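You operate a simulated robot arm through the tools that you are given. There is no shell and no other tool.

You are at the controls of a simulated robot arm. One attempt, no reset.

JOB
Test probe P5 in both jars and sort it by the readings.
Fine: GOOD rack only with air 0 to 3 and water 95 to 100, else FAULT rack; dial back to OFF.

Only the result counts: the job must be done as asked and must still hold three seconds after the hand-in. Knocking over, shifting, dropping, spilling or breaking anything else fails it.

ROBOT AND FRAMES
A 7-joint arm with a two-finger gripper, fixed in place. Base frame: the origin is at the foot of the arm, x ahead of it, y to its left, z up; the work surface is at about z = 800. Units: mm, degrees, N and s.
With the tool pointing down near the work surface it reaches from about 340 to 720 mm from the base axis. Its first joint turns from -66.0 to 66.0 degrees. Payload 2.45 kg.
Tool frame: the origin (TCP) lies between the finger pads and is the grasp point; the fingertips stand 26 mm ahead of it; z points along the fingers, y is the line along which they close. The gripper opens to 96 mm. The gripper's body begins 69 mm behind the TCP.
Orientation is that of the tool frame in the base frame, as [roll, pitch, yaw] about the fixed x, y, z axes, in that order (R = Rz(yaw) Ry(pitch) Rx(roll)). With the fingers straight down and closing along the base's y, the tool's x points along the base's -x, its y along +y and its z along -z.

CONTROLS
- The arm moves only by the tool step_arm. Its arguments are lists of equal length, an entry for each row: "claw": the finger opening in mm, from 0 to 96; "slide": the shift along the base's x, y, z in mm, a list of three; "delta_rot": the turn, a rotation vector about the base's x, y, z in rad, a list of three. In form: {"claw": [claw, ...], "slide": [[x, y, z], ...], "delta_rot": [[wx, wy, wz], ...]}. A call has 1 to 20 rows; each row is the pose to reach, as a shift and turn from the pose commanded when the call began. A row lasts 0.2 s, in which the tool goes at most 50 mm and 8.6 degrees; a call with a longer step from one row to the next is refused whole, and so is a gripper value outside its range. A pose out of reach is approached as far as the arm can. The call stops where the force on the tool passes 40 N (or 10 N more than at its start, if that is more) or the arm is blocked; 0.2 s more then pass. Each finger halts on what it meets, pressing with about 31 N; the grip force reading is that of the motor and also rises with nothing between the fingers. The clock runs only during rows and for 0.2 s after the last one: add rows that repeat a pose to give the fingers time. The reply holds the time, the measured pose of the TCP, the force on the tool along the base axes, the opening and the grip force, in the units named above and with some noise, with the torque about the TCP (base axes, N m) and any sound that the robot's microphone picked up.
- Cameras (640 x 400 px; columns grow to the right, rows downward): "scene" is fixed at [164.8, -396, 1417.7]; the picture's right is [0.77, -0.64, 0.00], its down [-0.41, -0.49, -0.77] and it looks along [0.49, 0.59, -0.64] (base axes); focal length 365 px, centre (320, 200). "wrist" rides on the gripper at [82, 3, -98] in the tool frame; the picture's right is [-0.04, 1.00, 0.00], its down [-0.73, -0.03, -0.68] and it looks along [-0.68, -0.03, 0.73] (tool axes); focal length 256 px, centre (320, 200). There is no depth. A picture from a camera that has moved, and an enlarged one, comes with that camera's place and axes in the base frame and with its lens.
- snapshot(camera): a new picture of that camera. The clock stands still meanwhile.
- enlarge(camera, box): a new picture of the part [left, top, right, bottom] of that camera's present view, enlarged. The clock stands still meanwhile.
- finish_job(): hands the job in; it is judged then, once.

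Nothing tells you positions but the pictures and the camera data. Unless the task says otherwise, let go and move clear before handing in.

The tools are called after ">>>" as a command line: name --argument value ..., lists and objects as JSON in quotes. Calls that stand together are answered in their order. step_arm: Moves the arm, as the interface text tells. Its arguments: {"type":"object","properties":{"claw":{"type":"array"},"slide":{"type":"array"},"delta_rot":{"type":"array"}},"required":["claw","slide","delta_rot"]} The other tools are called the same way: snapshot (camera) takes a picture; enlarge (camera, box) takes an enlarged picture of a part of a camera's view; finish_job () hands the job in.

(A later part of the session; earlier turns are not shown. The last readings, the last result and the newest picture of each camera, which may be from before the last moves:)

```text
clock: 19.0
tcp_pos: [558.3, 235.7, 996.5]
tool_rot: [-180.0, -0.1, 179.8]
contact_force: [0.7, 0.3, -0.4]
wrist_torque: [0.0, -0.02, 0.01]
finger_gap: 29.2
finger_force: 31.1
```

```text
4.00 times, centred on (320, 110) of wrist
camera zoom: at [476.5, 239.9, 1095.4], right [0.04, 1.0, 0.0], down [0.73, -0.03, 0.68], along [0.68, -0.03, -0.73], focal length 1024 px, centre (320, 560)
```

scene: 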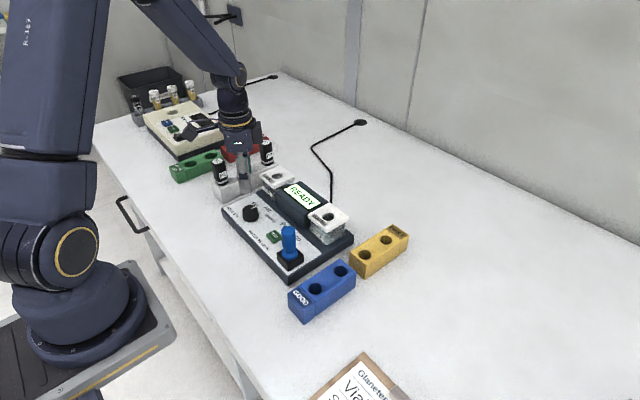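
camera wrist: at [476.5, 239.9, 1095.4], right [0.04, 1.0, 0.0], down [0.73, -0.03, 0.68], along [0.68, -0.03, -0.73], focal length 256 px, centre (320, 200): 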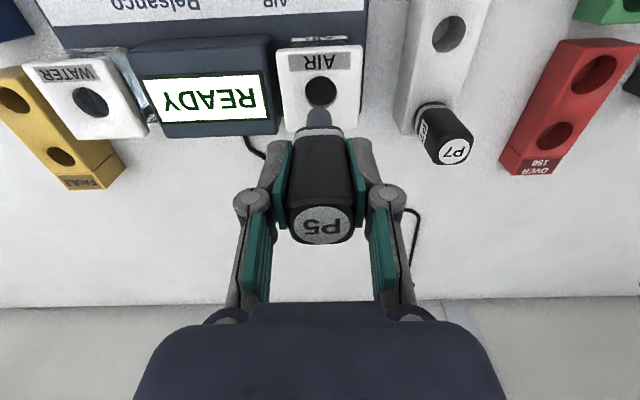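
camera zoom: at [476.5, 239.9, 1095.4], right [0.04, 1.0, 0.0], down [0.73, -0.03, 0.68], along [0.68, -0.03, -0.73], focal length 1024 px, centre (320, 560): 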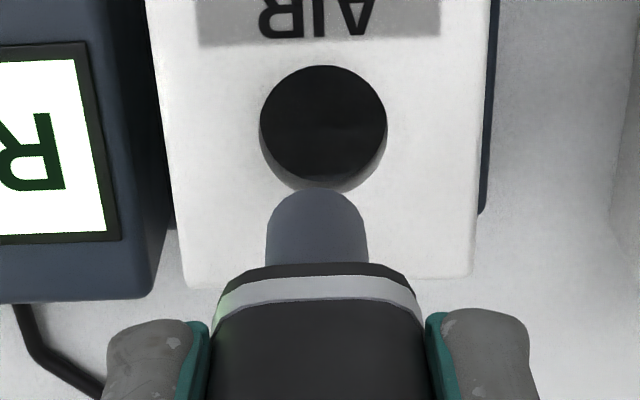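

The stem is centred over the hole to within about 2 mm. I'll correct by (-2, +1.3) and lower partway in.

>>> step_arm --claw '[22, 22, 22, 22, 22]' --slide '[[-2, 1.3, -15], [-2, 1.3, -30], [-2, 1.3, -45], [-2, 1.3, -57], [-2, 1.3, -57]]' --delta_rot '[[0, 0, 0], [0, 0, 0], [0, 0, 0], [0, 0, 0], [0, 0, 0]]'

>>> enlarge --camera "scene" --box '[230, 110, 340, 210]'

>>> enlarge --camera "wrist" --box '[250, 60, 390, 160]'

```text
clock: 20.2
tcp_pos: [553.2, 236.9, 939.6]
tool_rot: [-180.0, -0.1, 179.8]
contact_force: [-0.1, 0.5, -0.5]
wrist_torque: [-0.01, 0.03, 0.02]
finger_gap: 29.0
finger_force: 31.4
```

```text
4.00 times, centred on (285, 160) of scene
camera zoom: at [164.8, -396.0, 1417.7], right [0.77, -0.64, 0.0], down [-0.41, -0.49, -0.77], along [0.49, 0.59, -0.64], focal length 1459 px, centre (460, 360)
```

zoom: 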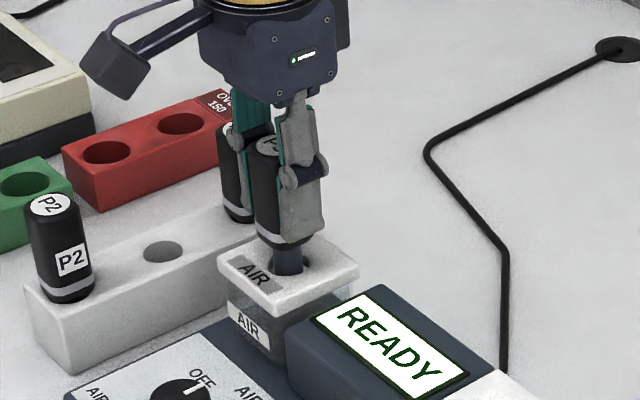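

```text
4.00 times, centred on (320, 110) of wrist
camera zoom: at [473.6, 241.8, 1039.0], right [0.04, 1.0, 0.0], down [0.73, -0.03, 0.68], along [0.68, -0.03, -0.73], focal length 1024 px, centre (320, 560)
```

zoom: 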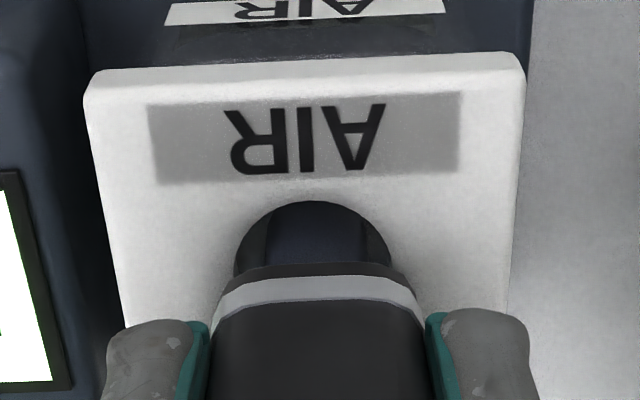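

The stem has entered the hole cleanly. I'll lower gently until the collar meets the lid.

>>> step_arm --claw '[22, 22, 22, 22]' --slide '[[1, 0, -4], [1, 0, -8], [1, 0, -11], [1, 0, -11]]' --delta_rot '[[0, 0, 0], [0, 0, 0], [0, 0, 0], [0, 0, 0]]'

>>> enlarge --camera "scene" --box '[250, 130, 320, 200]'

```text
clock: 21.2
tcp_pos: [556.5, 238.0, 927.8]
tool_rot: [-180.0, 0.1, 179.8]
contact_force: [-0.5, -0.3, -0.6]
wrist_torque: [-0.01, 0.01, 0.01]
finger_gap: 29.1
finger_force: 30.9
```

```text
5.71 times, centred on (285, 165) of scene
camera zoom: at [164.8, -396.0, 1417.7], right [0.77, -0.64, 0.0], down [-0.41, -0.49, -0.77], along [0.49, 0.59, -0.64], focal length 2085 px, centre (520, 400)
```

zoom: 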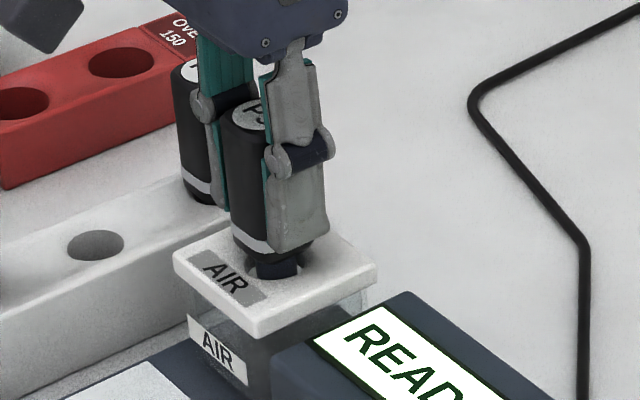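

>>> step_arm --claw '[22, 22, 22, 22, 22]' --slide '[[0, 0, -2], [0, 0, -4], [0, 0, -5.5], [0, 0, -7], [0, 0, -7]]' --delta_rot '[[0, 0, 0], [0, 0, 0], [0, 0, 0], [0, 0, 0], [0, 0, 0]]'

>>> enlarge --camera "scene" --box '[250, 130, 320, 200]'

```text
clock: 22.4
tcp_pos: [556.3, 239.0, 923.5]
tool_rot: [180.0, 0.1, 179.7]
contact_force: [-7.9, -5.4, 22.5]
wrist_torque: [-0.17, 0.15, -0.08]
finger_gap: 29.2
finger_force: 30.5
```

```text
5.71 times, centred on (285, 165) of scene
camera zoom: at [164.2, -396.3, 1417.6], right [0.77, -0.64, 0.0], down [-0.41, -0.49, -0.77], along [0.49, 0.59, -0.64], focal length 2085 px, centre (520, 400)
```

zoom: 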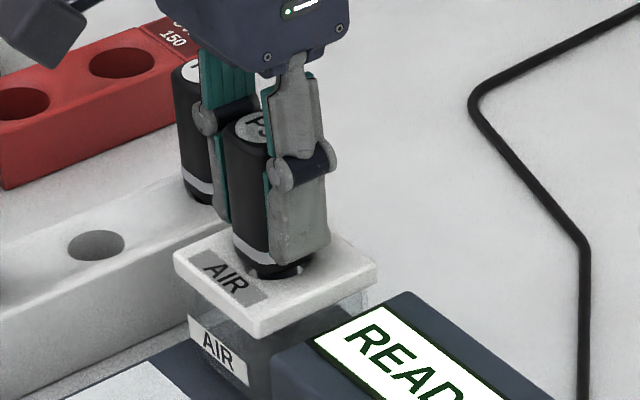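

>>> enlarge --camera "scene" --box '[270, 160, 300, 190]'

>>> enlarge --camera "wrist" --box '[250, 60, 390, 160]'

```text
13.33 times, centred on (285, 175) of scene
camera zoom: at [164.2, -396.3, 1417.6], right [0.77, -0.64, 0.0], down [-0.41, -0.49, -0.77], along [0.49, 0.59, -0.64], focal length 4864 px, centre (787, 533)
```

zoom: 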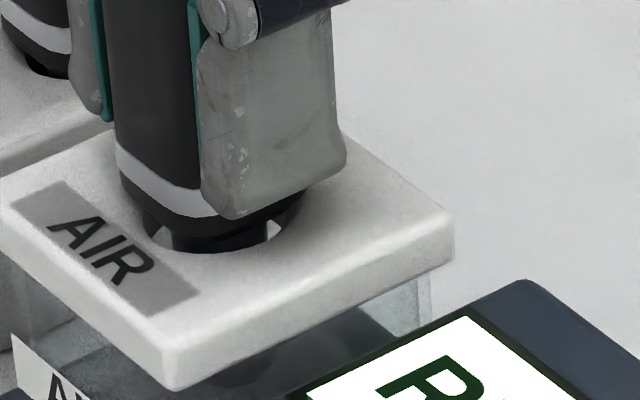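

```text
4.00 times, centred on (320, 110) of wrist
camera zoom: at [474.4, 242.2, 1021.8], right [0.04, 1.0, 0.0], down [0.73, -0.03, 0.68], along [0.68, -0.03, -0.73], focal length 1024 px, centre (320, 560)
```

zoom: 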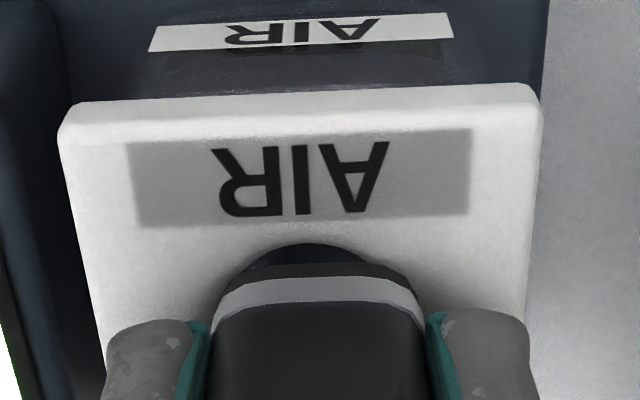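

The collar contacts the lid, offset by a couple of mm from the hole. I'll lift slightly, shift (-2, -1), and lower again to seat it more centrally.

>>> step_arm --claw '[22, 22, 22, 22, 22]' --slide '[[0, 0, 4], [-2, -1, 4], [-2, -1, 2], [-2, -1, 1], [-2, -1, 1]]' --delta_rot '[[0, 0, 0], [0, 0, 0], [0, 0, 0], [0, 0, 0], [0, 0, 0]]'

>>> enlarge --camera "scene" --box '[270, 160, 300, 190]'

>>> enlarge --camera "wrist" --box '[250, 60, 390, 160]'

```text
clock: 23.6
tcp_pos: [554.9, 237.2, 922.3]
tool_rot: [179.9, 0.0, 179.8]
contact_force: [-0.4, -0.2, 2.5]
wrist_torque: [-0.04, 0.03, 0.0]
finger_gap: 29.1
finger_force: 30.6
```

```text
13.33 times, centred on (285, 175) of scene
camera zoom: at [164.7, -396.0, 1417.7], right [0.77, -0.64, 0.0], down [-0.41, -0.49, -0.77], along [0.49, 0.59, -0.64], focal length 4864 px, centre (787, 533)
```

zoom: 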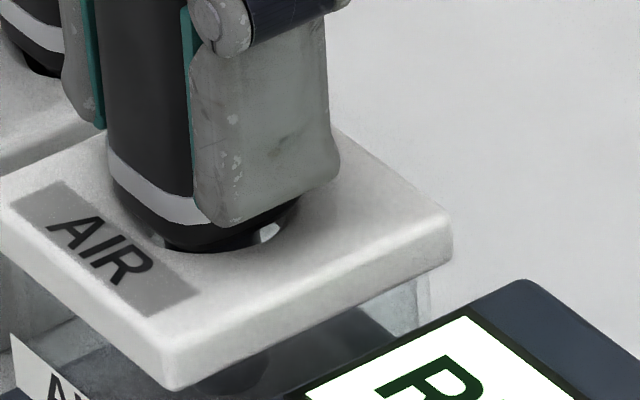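

```text
4.00 times, centred on (320, 110) of wrist
camera zoom: at [472.6, 241.2, 1021.6], right [0.04, 1.0, 0.0], down [0.73, -0.03, 0.68], along [0.68, -0.03, -0.73], focal length 1024 px, centre (320, 560)
```

zoom: 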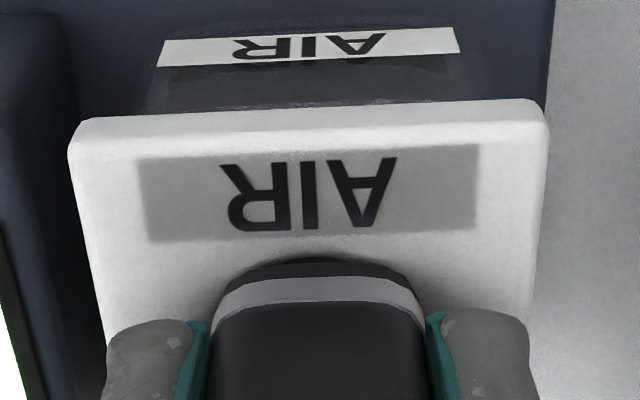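

It's now nearly centred with only light contact. I'll nudge it -0.7 mm in y, press down 1 mm, release and rise.

>>> step_arm --claw '[22, 22, 34, 50, 60, 60, 60]' --slide '[[0, -0.7, 0], [0, -0.7, -1], [0, -0.7, -1], [0, -0.7, -1], [0, -0.7, -1], [0, -0.7, 40], [0, -0.7, 85]]' --delta_rot '[[0, 0, 0], [0, 0, 0], [0, 0, 0], [0, 0, 0], [0, 0, 0], [0, 0, 0], [0, 0, 0]]'

>>> enlarge --camera "scene" --box '[240, 130, 340, 220]'

>>> snapshot --camera "wrist"

```text
clock: 25.2
tcp_pos: [552.3, 238.0, 1007.5]
tool_rot: [180.0, 0.1, 179.8]
contact_force: [-0.6, -0.1, -0.6]
wrist_torque: [-0.02, -0.04, 0.02]
finger_gap: 60.0
finger_force: 0.1
```

```text
4.44 times, centred on (290, 175) of scene
camera zoom: at [164.8, -396.0, 1417.7], right [0.77, -0.64, 0.0], down [-0.41, -0.49, -0.77], along [0.49, 0.59, -0.64], focal length 1621 px, centre (453, 311)
```

zoom: 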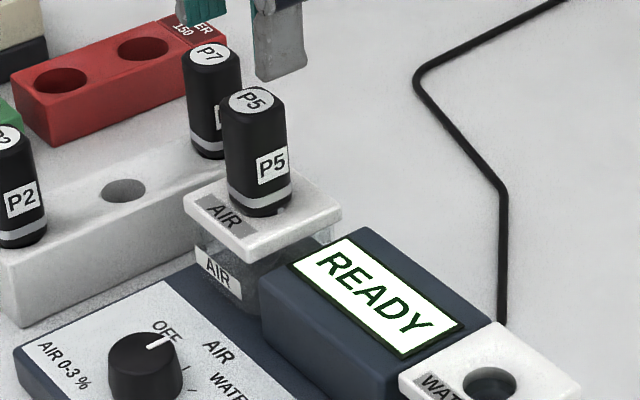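

```text
taken
camera wrist: at [470.2, 241.7, 1106.0], right [0.04, 1.0, 0.0], down [0.73, -0.03, 0.68], along [0.68, -0.03, -0.73], focal length 256 px, centre (320, 200)
```

wrist: 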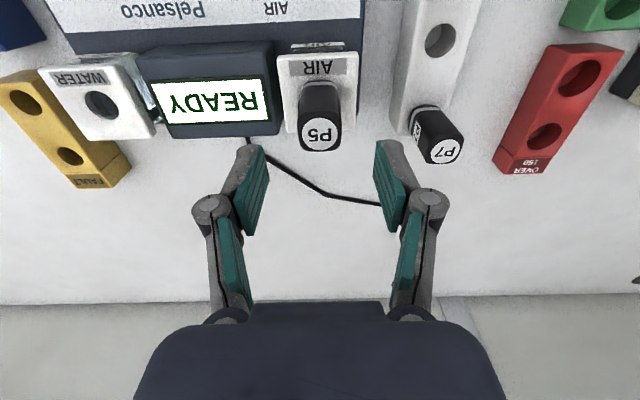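

P5 stands upright in the AIR jar. Next I'll go above the TEST button (about (456, 110, 834)) with closed fingers.

>>> step_arm --claw '[50, 30, 10, 0, 0, 0]' --slide '[[-35, -35, 0], [-65, -70, 0], [-95, -105, 0], [-96, -128, -20], [-96, -128, -70], [-96, -128, -70]]' --delta_rot '[[0, 0, 0], [0, 0, 0], [0, 0, 0], [0, 0, 0], [0, 0, 0], [0, 0, 0]]'

>>> snapshot --camera "wrist"

>>> enlarge --camera "scene" --box '[220, 150, 360, 270]'

```text
clock: 26.6
tcp_pos: [457.8, 110.4, 937.9]
tool_rot: [179.9, 0.1, 179.9]
contact_force: [-0.4, -0.8, 0.2]
wrist_torque: [-0.01, 0.01, 0.02]
finger_gap: 0.0
finger_force: 28.3
```

```text
taken
camera wrist: at [376.7, 114.1, 1037.0], right [0.04, 1.0, 0.0], down [0.73, -0.03, 0.68], along [0.68, -0.03, -0.73], focal length 256 px, centre (320, 200)
```

wrist: 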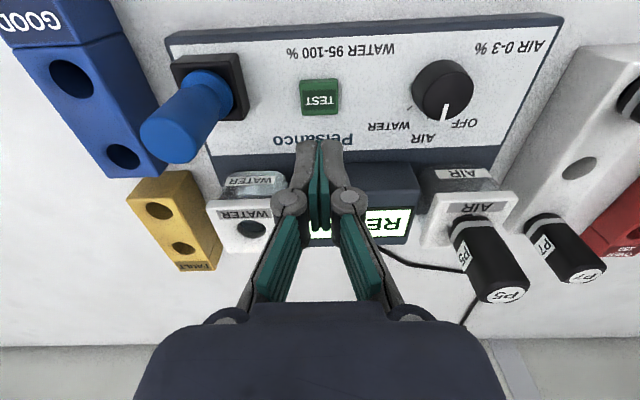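

```text
3.33 times, centred on (290, 210) of scene
camera zoom: at [164.8, -396.0, 1417.7], right [0.77, -0.64, 0.0], down [-0.41, -0.49, -0.77], along [0.49, 0.59, -0.64], focal length 1216 px, centre (420, 167)
```

zoom: 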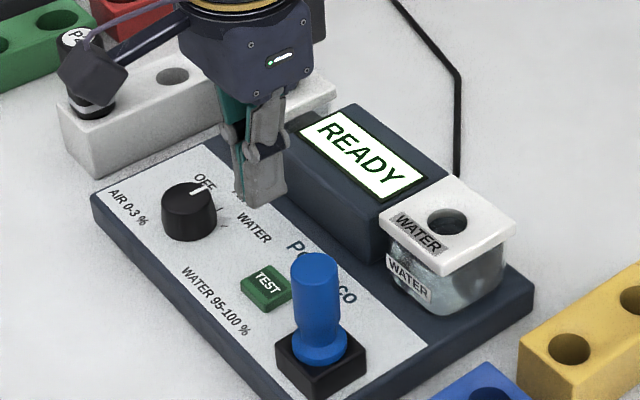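

The TEST button is at about (455, 111, 834), directly below the closed fingers. I'll press down gently.

>>> step_arm --claw '[0, 0, 0, 0, 0, 0]' --slide '[[-3, 0.5, -35], [-3, 0.5, -65], [-3, 0.5, -73], [-3, 0.5, -76], [-3, 0.5, -79], [-3, 0.5, -81]]' --delta_rot '[[0, 0, 0], [0, 0, 0], [0, 0, 0], [0, 0, 0], [0, 0, 0], [0, 0, 0]]'

>>> enlarge --camera "scene" --box '[220, 150, 360, 270]'

```text
clock: 28.0
tcp_pos: [454.8, 109.9, 857.8]
tool_rot: [-180.0, 0.0, 179.8]
contact_force: [1.5, 1.4, 4.8]
wrist_torque: [-0.01, 0.02, 0.01]
finger_gap: 6.1
finger_force: 28.6
heard: click
```

```text
3.33 times, centred on (290, 210) of scene
camera zoom: at [164.8, -396.0, 1417.7], right [0.77, -0.64, 0.0], down [-0.41, -0.49, -0.77], along [0.49, 0.59, -0.64], focal length 1216 px, centre (420, 167)
```

zoom: 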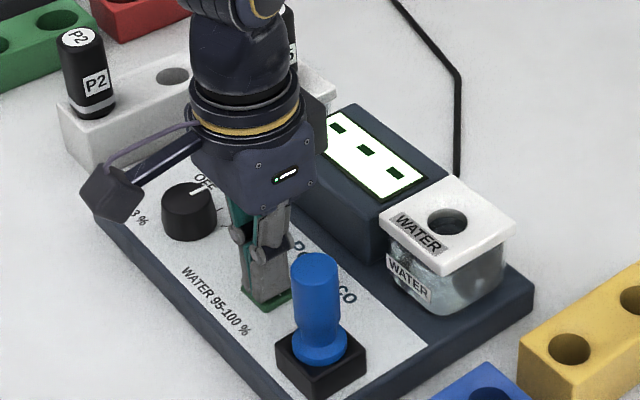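

There was a click and the display shows "- - -", so it is measuring. I'll rise off the button and wait for the reading.

>>> step_arm --claw '[6, 6, 6, 6, 6, 6]' --slide '[[0, 0, 10], [0, 0, 40], [0, 0, 80], [0, 0, 80], [0, 0, 80], [0, 0, 80]]' --delta_rot '[[0, 0, 0], [0, 0, 0], [0, 0, 0], [0, 0, 0], [0, 0, 0], [0, 0, 0]]'

>>> enlarge --camera "scene" --box '[220, 150, 360, 270]'

>>> snapshot --camera "wrist"

```text
clock: 29.4
tcp_pos: [454.3, 109.6, 938.0]
tool_rot: [180.0, 0.0, 179.8]
contact_force: [-0.7, 0.0, 0.1]
wrist_torque: [0.0, 0.01, -0.03]
finger_gap: 5.8
finger_force: 0.0
```

```text
3.33 times, centred on (290, 210) of scene
camera zoom: at [164.8, -396.0, 1417.7], right [0.77, -0.64, 0.0], down [-0.41, -0.49, -0.77], along [0.49, 0.59, -0.64], focal length 1216 px, centre (420, 167)
```

zoom: 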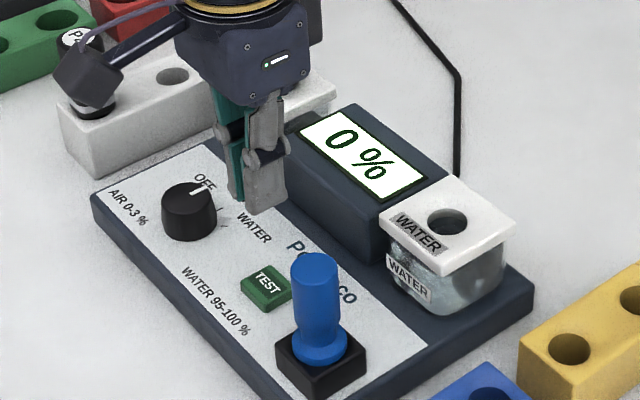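

```text
taken
camera wrist: at [373.8, 113.4, 1037.3], right [0.04, 1.0, 0.0], down [0.73, -0.03, 0.68], along [0.68, -0.03, -0.73], focal length 256 px, centre (320, 200)
```

wrist: 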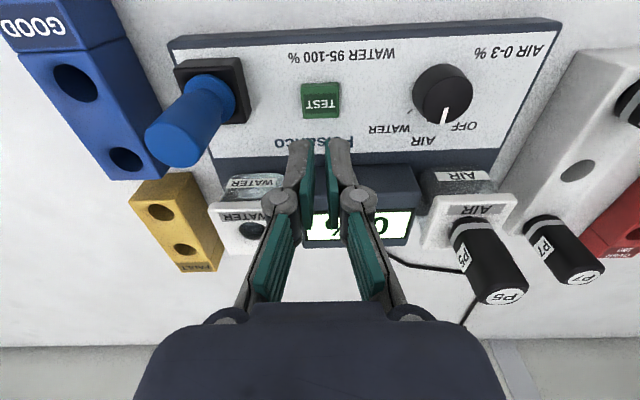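

The display shows 0 %. I'll wait a little and check that it is stable.

>>> step_arm --claw '[6, 6, 6, 6, 6, 6]' --slide '[[-10, 20, 20], [-20, 40, 40], [-20, 60, 40], [-20, 60, 40], [-20, 60, 40], [-20, 60, 40]]' --delta_rot '[[0, 0, 0], [0, 0, 0], [0, 0, 0], [0, 0, 0], [0, 0, 0], [0, 0, 0]]'

>>> enlarge --camera "scene" --box '[270, 170, 340, 220]'

>>> snapshot --camera "scene"

```text
clock: 30.8
tcp_pos: [435.3, 169.7, 978.1]
tool_rot: [180.0, 0.0, 179.8]
contact_force: [0.3, 0.8, -0.7]
wrist_torque: [0.0, 0.0, 0.03]
finger_gap: 6.1
finger_force: 0.1
```

```text
8.00 times, centred on (305, 195) of scene
camera zoom: at [164.8, -396.0, 1417.7], right [0.77, -0.64, 0.0], down [-0.41, -0.49, -0.77], along [0.49, 0.59, -0.64], focal length 2919 px, centre (440, 240)
```

zoom: 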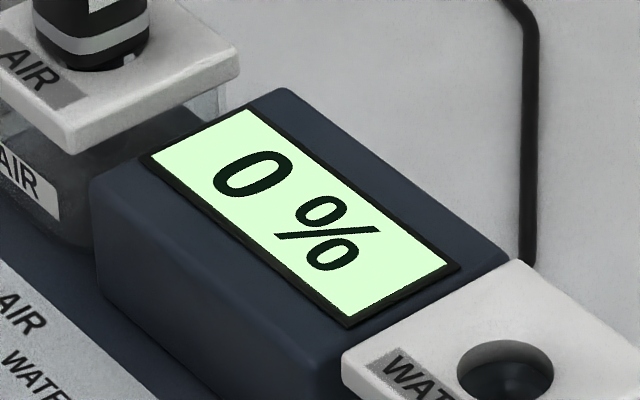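

```text
taken
```

scene: 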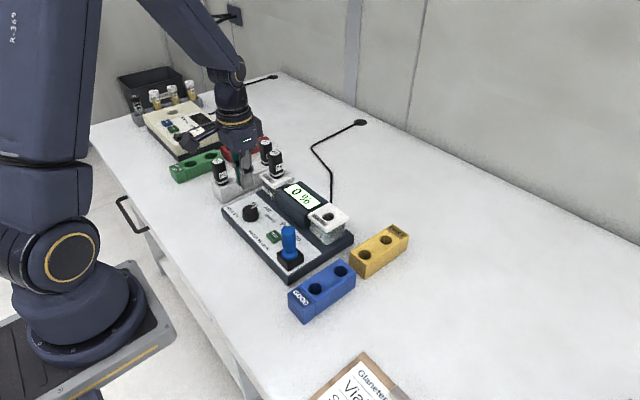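

AIR reading is a stable 0 %, in range. Next I'll grip the dial again to turn it to WATER.

>>> step_arm --claw '[40, 60, 60, 60, 60, 60, 44, 32, 30, 30]' --slide '[[9, 15, -20], [18, 31, -40], [18, 31, -70], [18, 31, -100], [18, 31, -120.5], [18, 31, -120.5], [18, 31, -120.5], [18, 31, -120.5], [18, 31, -120.5], [18, 31, -120.5]]' --delta_rot '[[0, 0, 0], [0, 0, 0], [0, 0, 0], [0, 0, 0], [0, 0, 0], [0, 0, 0], [0, 0, 0], [0, 0, 0], [0, 0, 0], [0, 0, 0]]'

>>> enlarge --camera "wrist" --box '[240, 60, 400, 190]'

```text
clock: 33.0
tcp_pos: [451.5, 202.4, 855.2]
tool_rot: [179.7, 0.2, 179.9]
contact_force: [0.9, 15.5, -3.5]
wrist_torque: [0.46, -0.28, -0.01]
finger_gap: 37.2
finger_force: 45.2
```

```text
3.08 times, centred on (320, 125) of wrist
camera zoom: at [370.7, 205.2, 954.9], right [0.04, 1.0, 0.0], down [0.73, -0.03, 0.68], along [0.68, -0.03, -0.73], focal length 788 px, centre (320, 431)
```

zoom: 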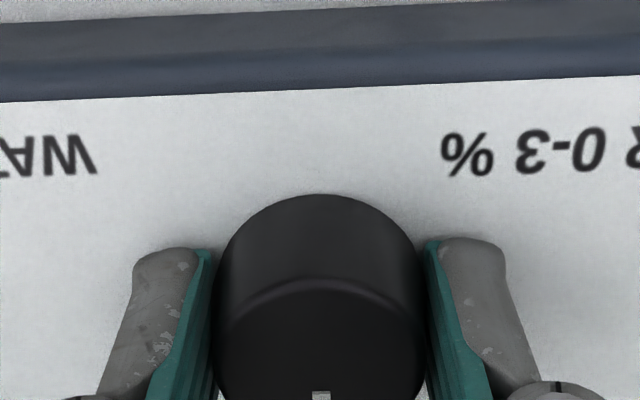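

>>> step_arm --claw '[30, 30, 30, 30, 30, 30, 30, 30]' --slide '[[2, 1.5, 0], [2, 1.5, 0], [2, 1.5, 0], [2, 1.5, 0], [2, 1.5, 0], [2, 1.5, 0], [2, 1.5, 0], [2, 1.5, 0]]' --delta_rot '[[0, 0, 0], [0, 0, -0.13], [0, 0, -0.26], [0, 0, -0.39], [0, 0, -0.52], [0, 0, -0.64], [0, 0, -0.74], [0, 0, -0.74]]'

>>> enlarge --camera "wrist" --box '[240, 60, 400, 190]'

>>> enlarge --camera "scene" --box '[225, 170, 345, 250]'

```text
clock: 34.8
tcp_pos: [451.7, 201.3, 857.2]
tool_rot: [-179.6, -0.2, 137.4]
contact_force: [-26.8, -1.6, 17.2]
wrist_torque: [-0.57, 0.1, 0.05]
finger_gap: 37.3
finger_force: 44.6
```

```text
3.08 times, centred on (320, 125) of wrist
camera zoom: at [395.3, 259.2, 955.4], right [0.71, 0.71, -0.01], down [0.52, -0.52, 0.68], along [0.48, -0.48, -0.74], focal length 788 px, centre (320, 431)
```

zoom: 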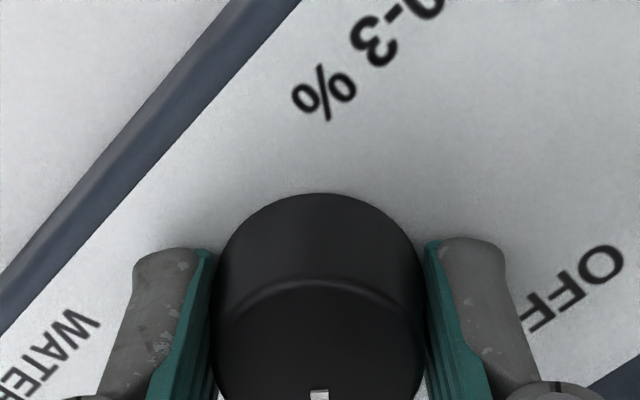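

```text
5.00 times, centred on (285, 210) of scene
camera zoom: at [163.9, -396.1, 1417.7], right [0.77, -0.64, 0.0], down [-0.41, -0.49, -0.77], along [0.49, 0.59, -0.64], focal length 1824 px, centre (495, 150)
```

zoom: 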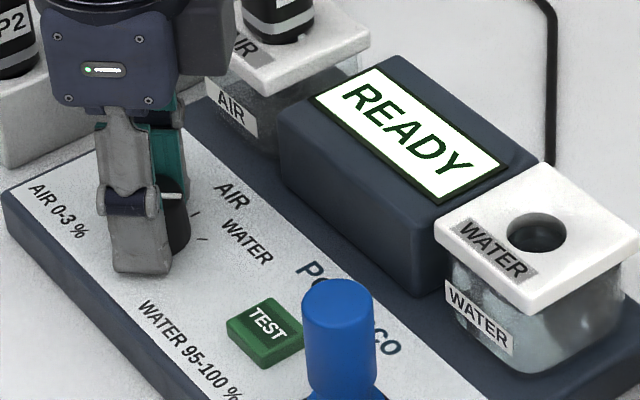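

The pointer followed the gripper and READY is showing again. I'll relax the side load, open in place, and rise.

>>> step_arm --claw '[30, 30, 60, 60, 60, 60, 60, 60]' --slide '[[-3, -1, 0], [-3, -1, 0], [-3, -1, 0], [-3, -1, 0], [-3, -1, 0], [-3, -1, 40], [-3, -1, 80], [-3, -1, 120]]' --delta_rot '[[0, 0, 0], [0, 0, 0], [0, 0, 0], [0, 0, 0], [0, 0, 0], [0, 0, 0.14], [0, 0, 0.28], [0, 0, 0.42]]'

>>> enlarge --camera "scene" --box '[243, 198, 273, 222]'

>>> enlarge --camera "scene" --box '[220, 130, 360, 270]'

```text
clock: 36.6
tcp_pos: [454.0, 201.5, 977.8]
tool_rot: [-179.9, 0.0, 161.6]
contact_force: [-0.3, 0.6, 1.2]
wrist_torque: [0.01, -0.02, -0.03]
finger_gap: 60.0
finger_force: 0.1
```

```text
16.00 times, centred on (258, 210) of scene
camera zoom: at [164.8, -396.0, 1417.7], right [0.77, -0.64, 0.0], down [-0.41, -0.49, -0.77], along [0.49, 0.59, -0.64], focal length 5837 px, centre (1312, 40)
```

zoom: 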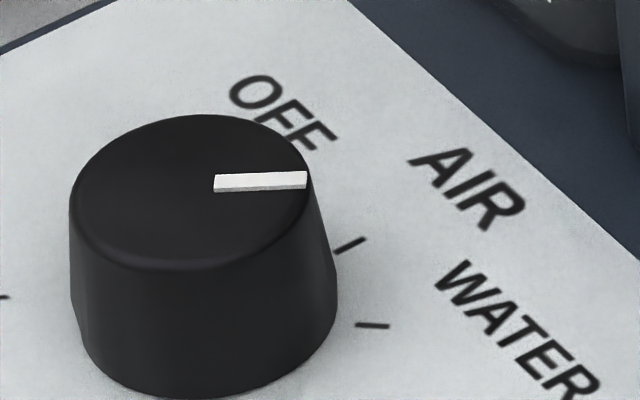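

```text
2.86 times, centred on (290, 200) of scene
camera zoom: at [164.8, -396.0, 1417.7], right [0.77, -0.64, 0.0], down [-0.41, -0.49, -0.77], along [0.49, 0.59, -0.64], focal length 1042 px, centre (406, 200)
```

zoom: 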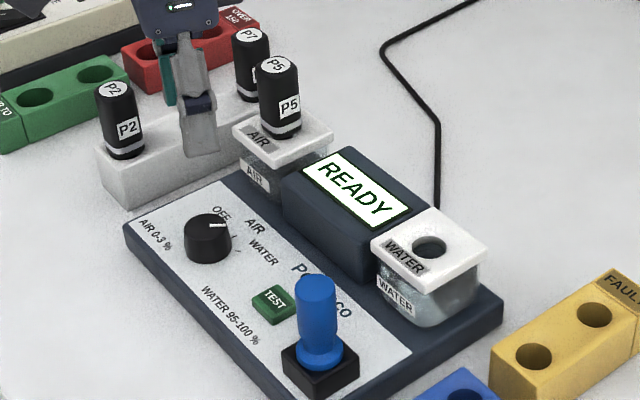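

The pointer is about 7° short of the WATER tick. I'll regrip, turn 8° further, release and rise in one sequence.

>>> step_arm --claw '[60, 60, 60, 60, 44, 32, 30, 30, 30, 30, 30, 60, 60, 60, 60, 60, 60]' --slide '[[-0.5, 0, -45], [-0.5, 0, -90], [-0.5, 0, -120], [-0.5, 0, -120], [-0.5, 0, -120], [-0.5, 0, -120], [-0.5, 0, -120], [-0.5, 0, -120], [-0.5, 0, -120], [-0.5, 0, -120], [-0.5, 0, -120], [-0.5, 0, -120], [-0.5, 0, -120], [-0.5, 0, -120], [-0.5, 0, -80], [-0.5, 0, -40], [-0.5, 0, 0]]' --delta_rot '[[0, 0, 0], [0, 0, 0], [0, 0, 0], [0, 0, 0], [0, 0, 0], [0, 0, 0], [0, 0, 0], [0, 0, 0], [0, 0, -0.08], [0, 0, -0.15], [0, 0, -0.15], [0, 0, -0.15], [0, 0, -0.15], [0, 0, -0.15], [0, 0, -0.15], [0, 0, -0.05], [0, 0, 0.05]]'

>>> enlarge --camera "scene" --box '[243, 198, 273, 222]'

```text
clock: 40.2
tcp_pos: [451.6, 201.0, 977.7]
tool_rot: [180.0, -0.1, 164.6]
contact_force: [-0.1, 0.8, 0.8]
wrist_torque: [0.0, -0.01, 0.0]
finger_gap: 60.0
finger_force: 0.1
```

```text
16.00 times, centred on (258, 210) of scene
camera zoom: at [164.8, -396.0, 1417.7], right [0.77, -0.64, 0.0], down [-0.41, -0.49, -0.77], along [0.49, 0.59, -0.64], focal length 5837 px, centre (1312, 40)
```

zoom: 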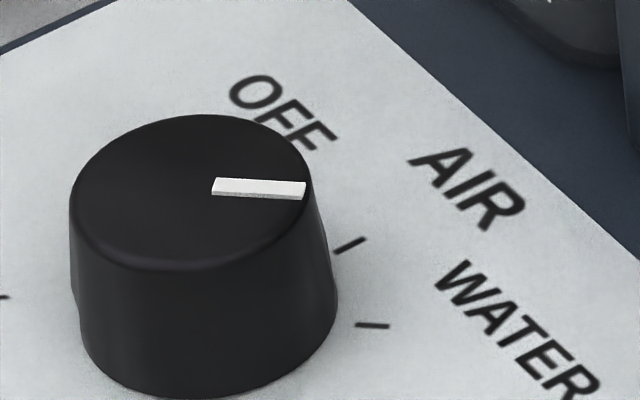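

The dial now points at WATER. I'll return above P5 in the AIR jar with the tool squared up.

>>> step_arm --claw '[60, 60, 60, 60, 60]' --slide '[[20, 8, 20], [50, 18, 40], [80, 28, 40], [103, 36, 40], [103, 36, 40]]' --delta_rot '[[0, 0, 0.1], [0, 0, 0.2], [0, 0, 0.27], [0, 0, 0.27], [0, 0, 0.27]]'

>>> snapshot --camera "wrist"

>>> enlarge --camera "wrist" --box '[250, 60, 390, 160]'

```text
clock: 41.4
tcp_pos: [554.1, 236.7, 1018.2]
tool_rot: [179.9, 0.0, 179.8]
contact_force: [-0.4, 0.5, 1.2]
wrist_torque: [-0.02, -0.03, -0.02]
finger_gap: 60.0
finger_force: 0.0
```

```text
taken
camera wrist: at [473.5, 240.2, 1116.1], right [0.04, 1.0, 0.0], down [0.73, -0.03, 0.68], along [0.68, -0.03, -0.73], focal length 256 px, centre (320, 200)
```

wrist: 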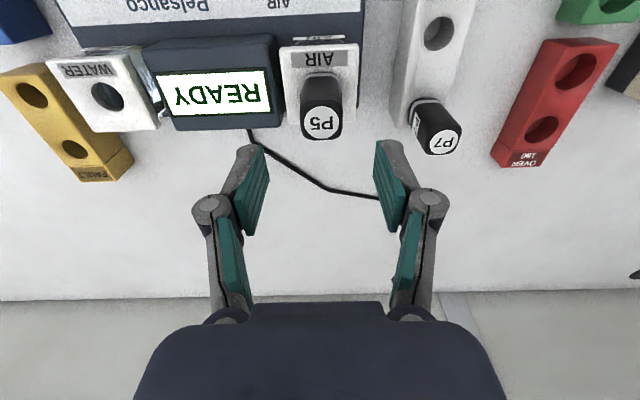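

```text
4.00 times, centred on (320, 110) of wrist
camera zoom: at [473.5, 240.2, 1116.1], right [0.04, 1.0, 0.0], down [0.73, -0.03, 0.68], along [0.68, -0.03, -0.73], focal length 1024 px, centre (320, 560)
```

zoom: 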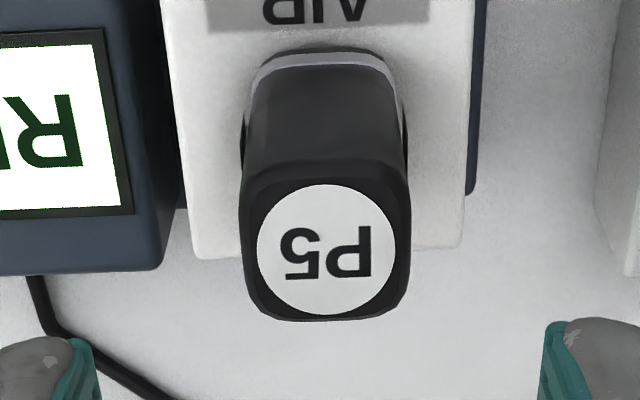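

P5 is at about (555, 238). I'll descend to the same grip height, grip, and lift.

>>> step_arm --claw '[60, 60, 60, 60, 44, 30, 22, 22, 22]' --slide '[[0.8, 1, -40], [0.8, 1, -75], [0.8, 1, -95.5], [0.8, 1, -95.5], [0.8, 1, -95.5], [0.8, 1, -95.5], [0.8, 1, -95.5], [0.8, 1, -95.5], [0.8, 1, -95.5]]' --delta_rot '[[0, 0, 0], [0, 0, 0], [0, 0, 0], [0, 0, 0], [0, 0, 0], [0, 0, 0], [0, 0, 0], [0, 0, 0], [0, 0, 0]]'

>>> enlarge --camera "scene" --box '[230, 110, 340, 210]'

```text
clock: 43.4
tcp_pos: [556.3, 237.8, 921.3]
tool_rot: [-180.0, 0.0, 179.9]
contact_force: [-0.4, -0.3, 1.7]
wrist_torque: [0.03, 0.0, 0.0]
finger_gap: 29.3
finger_force: 30.8
```

```text
4.00 times, centred on (285, 160) of scene
camera zoom: at [164.8, -396.0, 1417.7], right [0.77, -0.64, 0.0], down [-0.41, -0.49, -0.77], along [0.49, 0.59, -0.64], focal length 1459 px, centre (460, 360)
```

zoom: 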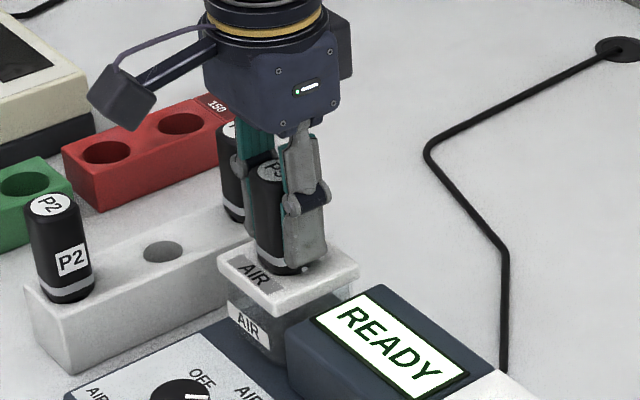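

P5 is gripped. I'll lift and carry it over the display to above the WATER jar.

>>> step_arm --claw '[22, 22, 22, 22, 22, 22, 22, 22, 22, 22, 22]' --slide '[[0, 0, 15], [0, 0, 35], [0, 0, 55], [0, 0, 78], [0, -35, 78], [0, -75, 78], [0, -115, 78], [0, -155, 78], [0, -185, 78], [0, -195.5, 78], [0, -195.5, 78]]' --delta_rot '[[0, 0, 0], [0, 0, 0], [0, 0, 0], [0, 0, 0], [0, 0, 0], [0, 0, 0], [0, 0, 0], [0, 0, 0], [0, 0, 0], [0, 0, 0], [0, 0, 0]]'

>>> snapshot --camera "wrist"

>>> enlarge --camera "wrist" --box '[250, 60, 390, 160]'

>>> enlarge --camera "scene" --box '[270, 130, 400, 250]'

```text
clock: 45.8
tcp_pos: [553.6, 44.2, 999.1]
tool_rot: [-180.0, 0.0, 179.7]
contact_force: [0.2, -0.2, -1.2]
wrist_torque: [-0.03, 0.01, 0.01]
finger_gap: 29.4
finger_force: 31.0
```

```text
taken
camera wrist: at [472.2, 47.6, 1097.9], right [0.04, 1.0, 0.0], down [0.73, -0.03, 0.68], along [0.68, -0.03, -0.73], focal length 256 px, centre (320, 200)
```

wrist: 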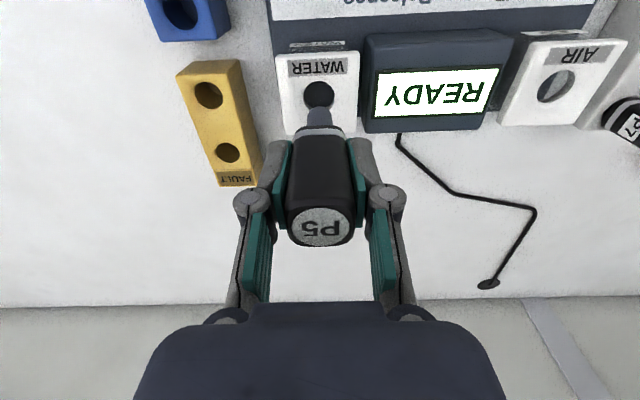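

```text
4.00 times, centred on (320, 110) of wrist
camera zoom: at [472.2, 47.6, 1097.9], right [0.04, 1.0, 0.0], down [0.73, -0.03, 0.68], along [0.68, -0.03, -0.73], focal length 1024 px, centre (320, 560)
```

zoom: 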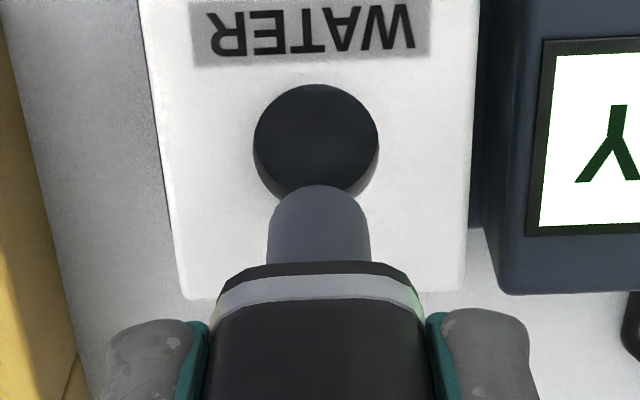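

```text
3.33 times, centred on (335, 190) of scene
camera zoom: at [164.8, -396.0, 1417.7], right [0.77, -0.64, 0.0], down [-0.41, -0.49, -0.77], along [0.49, 0.59, -0.64], focal length 1216 px, centre (270, 233)
```

zoom: 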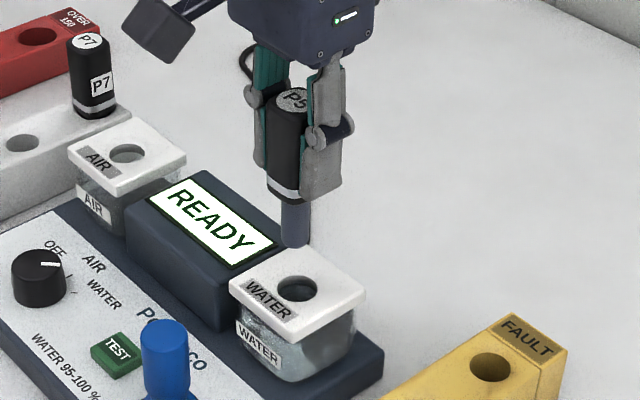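

The WATER hole centre is at (555.5, 43.4), within about 1 mm of the stem. I'll correct that and lower in.

>>> step_arm --claw '[22, 22, 22, 22, 22, 22, 22]' --slide '[[1.2, -0.8, -15], [1.2, -0.8, -30], [1.2, -0.8, -45], [1.2, -0.8, -57], [1.2, -0.8, -65], [1.2, -0.8, -72], [1.2, -0.8, -72]]' --delta_rot '[[0, 0, 0], [0, 0, 0], [0, 0, 0], [0, 0, 0], [0, 0, 0], [0, 0, 0], [0, 0, 0]]'

>>> enlarge --camera "wrist" --box '[250, 60, 390, 160]'

>>> enlarge --camera "scene" --box '[310, 180, 350, 220]'

```text
clock: 47.4
tcp_pos: [556.4, 43.1, 927.1]
tool_rot: [-180.0, -0.1, 179.9]
contact_force: [0.0, -0.1, -0.7]
wrist_torque: [-0.05, 0.02, 0.02]
finger_gap: 28.8
finger_force: 30.4
```

```text
4.00 times, centred on (320, 110) of wrist
camera zoom: at [474.5, 45.8, 1025.7], right [0.04, 1.0, 0.0], down [0.73, -0.03, 0.68], along [0.68, -0.03, -0.73], focal length 1024 px, centre (320, 560)
```

zoom: 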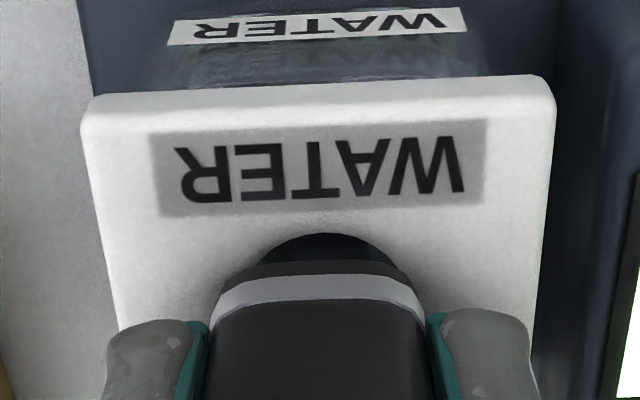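

```text
10.00 times, centred on (330, 200) of scene
camera zoom: at [164.8, -396.0, 1417.7], right [0.77, -0.64, 0.0], down [-0.41, -0.49, -0.77], along [0.49, 0.59, -0.64], focal length 3648 px, centre (220, 200)
```

zoom: 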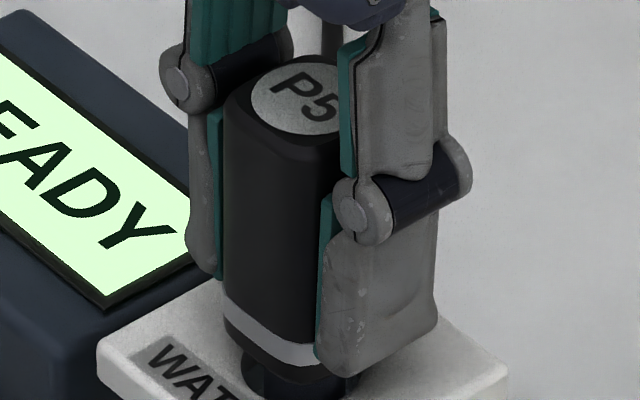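

>>> step_arm --claw '[22, 22, 22, 22, 22]' --slide '[[-1.2, 0.8, 0], [-1.2, 0.8, -2], [-1.2, 0.8, -3.5], [-1.2, 0.8, -5], [-1.2, 0.8, -5]]' --delta_rot '[[0, 0, 0], [0, 0, 0], [0, 0, 0], [0, 0, 0], [0, 0, 0]]'

>>> enlarge --camera "wrist" --box '[250, 60, 390, 160]'

>>> enlarge --camera "scene" --box '[310, 195, 350, 235]'

```text
clock: 48.6
tcp_pos: [556.3, 44.0, 922.7]
tool_rot: [180.0, 0.0, 179.7]
contact_force: [0.6, 0.7, -1.0]
wrist_torque: [0.02, -0.01, 0.01]
finger_gap: 28.7
finger_force: 30.8
```

```text
4.00 times, centred on (320, 110) of wrist
camera zoom: at [474.1, 46.7, 1021.0], right [0.04, 1.0, 0.0], down [0.73, -0.03, 0.68], along [0.68, -0.03, -0.73], focal length 1024 px, centre (320, 560)
```

zoom: 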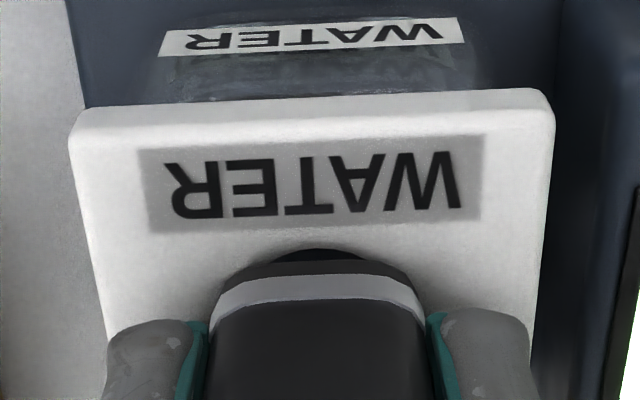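

```text
10.00 times, centred on (330, 215) of scene
camera zoom: at [164.8, -396.0, 1417.7], right [0.77, -0.64, 0.0], down [-0.41, -0.49, -0.77], along [0.49, 0.59, -0.64], focal length 3648 px, centre (220, 50)
```

zoom: 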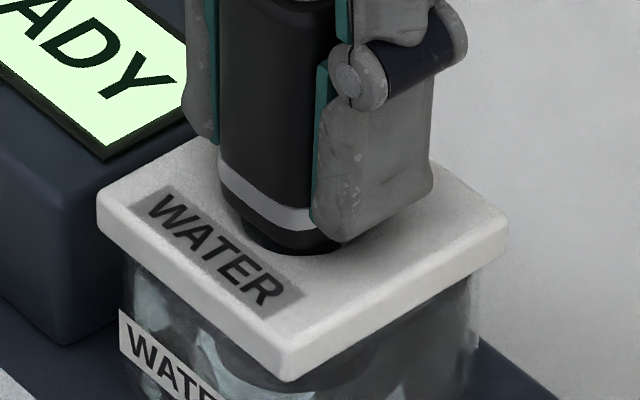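

>>> step_arm --claw '[22, 22, 22, 22]' --slide '[[-0.8, 0.4, -0.5], [-0.8, 0.4, -1.2], [-0.8, 0.4, -2], [-0.8, 0.4, -2]]' --delta_rot '[[0, 0, 0], [0, 0, 0], [0, 0, 0], [0, 0, 0]]'

>>> enlarge --camera "scene" --box '[310, 195, 350, 235]'

```text
clock: 49.6
tcp_pos: [555.9, 42.3, 921.1]
tool_rot: [-180.0, 0.1, 179.8]
contact_force: [-2.0, -0.5, 14.6]
wrist_torque: [0.02, 0.24, -0.05]
finger_gap: 29.2
finger_force: 30.9
```

```text
10.00 times, centred on (330, 215) of scene
camera zoom: at [164.5, -396.0, 1417.7], right [0.77, -0.64, 0.0], down [-0.41, -0.49, -0.77], along [0.49, 0.59, -0.64], focal length 3648 px, centre (220, 50)
```

zoom: 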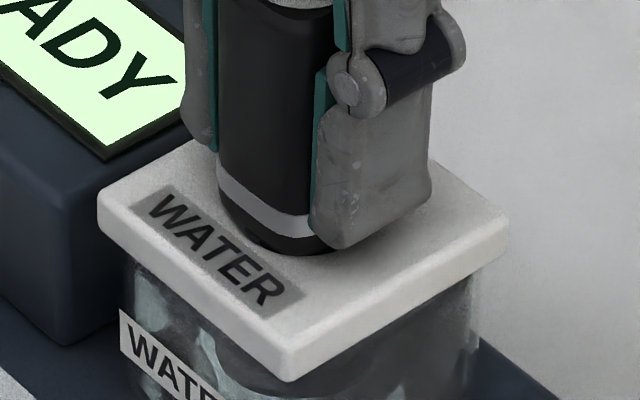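

The collar is seated on the WATER lid. I'll release, rise, and check that P5 stands.

>>> step_arm --claw '[22, 34, 50, 60, 60, 60, 60]' --slide '[[0, 0, 1], [0, 0, 1], [0, 0, 1], [0, 0, 1], [0, 0, 1], [0, 0, 42], [0, 0, 87]]' --delta_rot '[[0, 0, 0], [0, 0, 0], [0, 0, 0], [0, 0, 0], [0, 0, 0], [0, 0, 0], [0, 0, 0]]'

>>> enlarge --camera "scene" --box '[240, 130, 400, 270]'

>>> snapshot --camera "wrist"

```text
clock: 51.2
tcp_pos: [553.4, 40.7, 1007.5]
tool_rot: [179.9, -0.1, 179.8]
contact_force: [-0.6, -1.2, 0.3]
wrist_torque: [-0.02, -0.01, 0.02]
finger_gap: 60.1
finger_force: 0.1
```

```text
2.86 times, centred on (320, 200) of scene
camera zoom: at [164.8, -396.0, 1417.7], right [0.77, -0.64, 0.0], down [-0.41, -0.49, -0.77], along [0.49, 0.59, -0.64], focal length 1042 px, centre (320, 200)
```

zoom: 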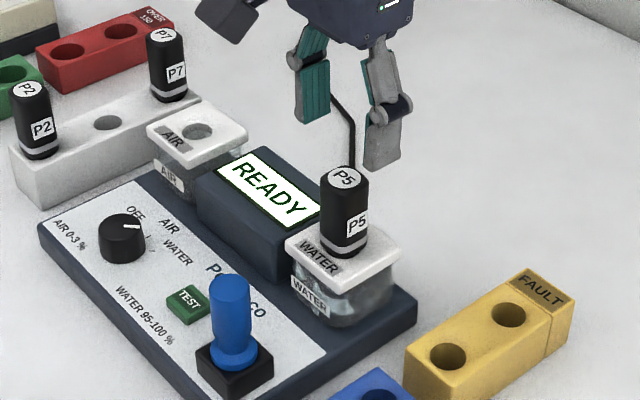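

```text
taken
camera wrist: at [472.2, 44.4, 1106.2], right [0.04, 1.0, 0.0], down [0.73, -0.03, 0.68], along [0.68, -0.03, -0.73], focal length 256 px, centre (320, 200)
```

wrist: 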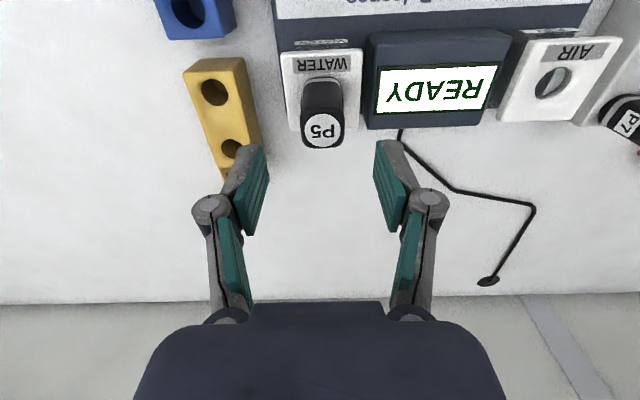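

P5 stands in the WATER jar. Next I'll press TEST again at the same spot and then back off to read the display.

>>> step_arm --claw '[50, 30, 10, 0, 0, 0, 0, 0, 0, 0, 0, 0]' --slide '[[-35, 25, 0], [-70, 50, 0], [-98.6, 69.8, -20], [-98.6, 69.8, -70], [-98.6, 69.8, -105], [-98.6, 69.8, -135], [-98.6, 69.8, -143], [-98.6, 69.8, -146], [-98.6, 69.8, -149], [-98.6, 69.8, -150.5], [-98.6, 69.8, -140], [-98.6, 69.8, -110]]' --delta_rot '[[0, 0, 0], [0, 0, 0], [0, 0, 0], [0, 0, 0], [0, 0, 0], [0, 0, 0], [0, 0, 0], [0, 0, 0], [0, 0, 0], [0, 0, 0], [0, 0, 0], [0, 0, 0]]'

>>> enlarge --camera "scene" --box '[240, 130, 400, 270]'

```text
clock: 53.8
tcp_pos: [455.6, 114.0, 897.4]
tool_rot: [-180.0, 0.0, 179.9]
contact_force: [-0.7, 0.4, 0.7]
wrist_torque: [-0.02, 0.01, 0.01]
finger_gap: 0.0
finger_force: 29.0
heard: click
```

```text
2.86 times, centred on (320, 200) of scene
camera zoom: at [164.8, -396.0, 1417.7], right [0.77, -0.64, 0.0], down [-0.41, -0.49, -0.77], along [0.49, 0.59, -0.64], focal length 1042 px, centre (320, 200)
```

zoom: 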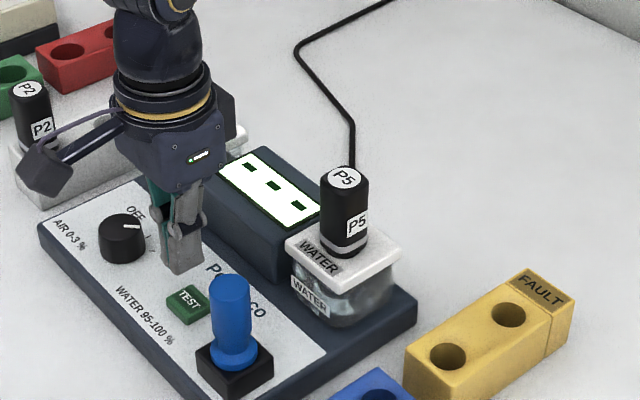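

Click heard, and it is measuring. I'll rise and wait.

>>> step_arm --claw '[20, 40, 60, 60, 60, 60, 60]' --slide '[[0, 20, 40], [0, 50, 70], [-1, 88, 70], [-1, 88, 70], [-1, 88, 70], [-1, 88, 70], [-1, 88, 70]]' --delta_rot '[[0, 0, 0], [0, 0, 0], [0, 0, 0], [0, 0, 0], [0, 0, 0], [0, 0, 0], [0, 0, 0]]'

>>> enlarge --camera "scene" --box '[270, 170, 340, 220]'

>>> enlarge --camera "scene" --box '[243, 198, 273, 222]'

```text
clock: 55.4
tcp_pos: [452.8, 199.3, 967.4]
tool_rot: [-180.0, 0.0, 179.8]
contact_force: [0.0, 1.4, 0.5]
wrist_torque: [0.01, -0.03, -0.01]
finger_gap: 60.1
finger_force: 0.0
```

```text
8.00 times, centred on (305, 195) of scene
camera zoom: at [164.8, -396.0, 1417.7], right [0.77, -0.64, 0.0], down [-0.41, -0.49, -0.77], along [0.49, 0.59, -0.64], focal length 2919 px, centre (440, 240)
```

zoom: 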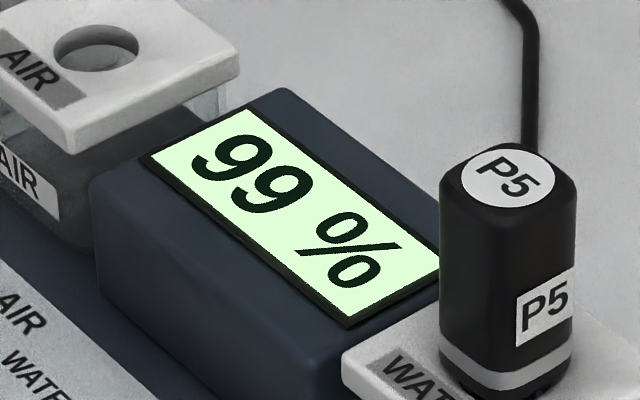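

```text
16.00 times, centred on (258, 210) of scene
camera zoom: at [164.8, -396.0, 1417.7], right [0.77, -0.64, 0.0], down [-0.41, -0.49, -0.77], along [0.49, 0.59, -0.64], focal length 5837 px, centre (1312, 40)
```

zoom: 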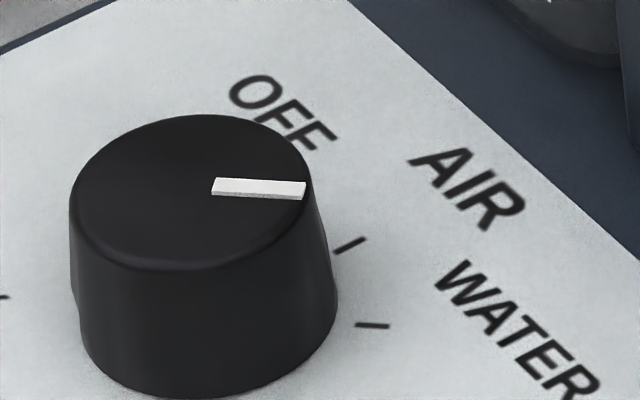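

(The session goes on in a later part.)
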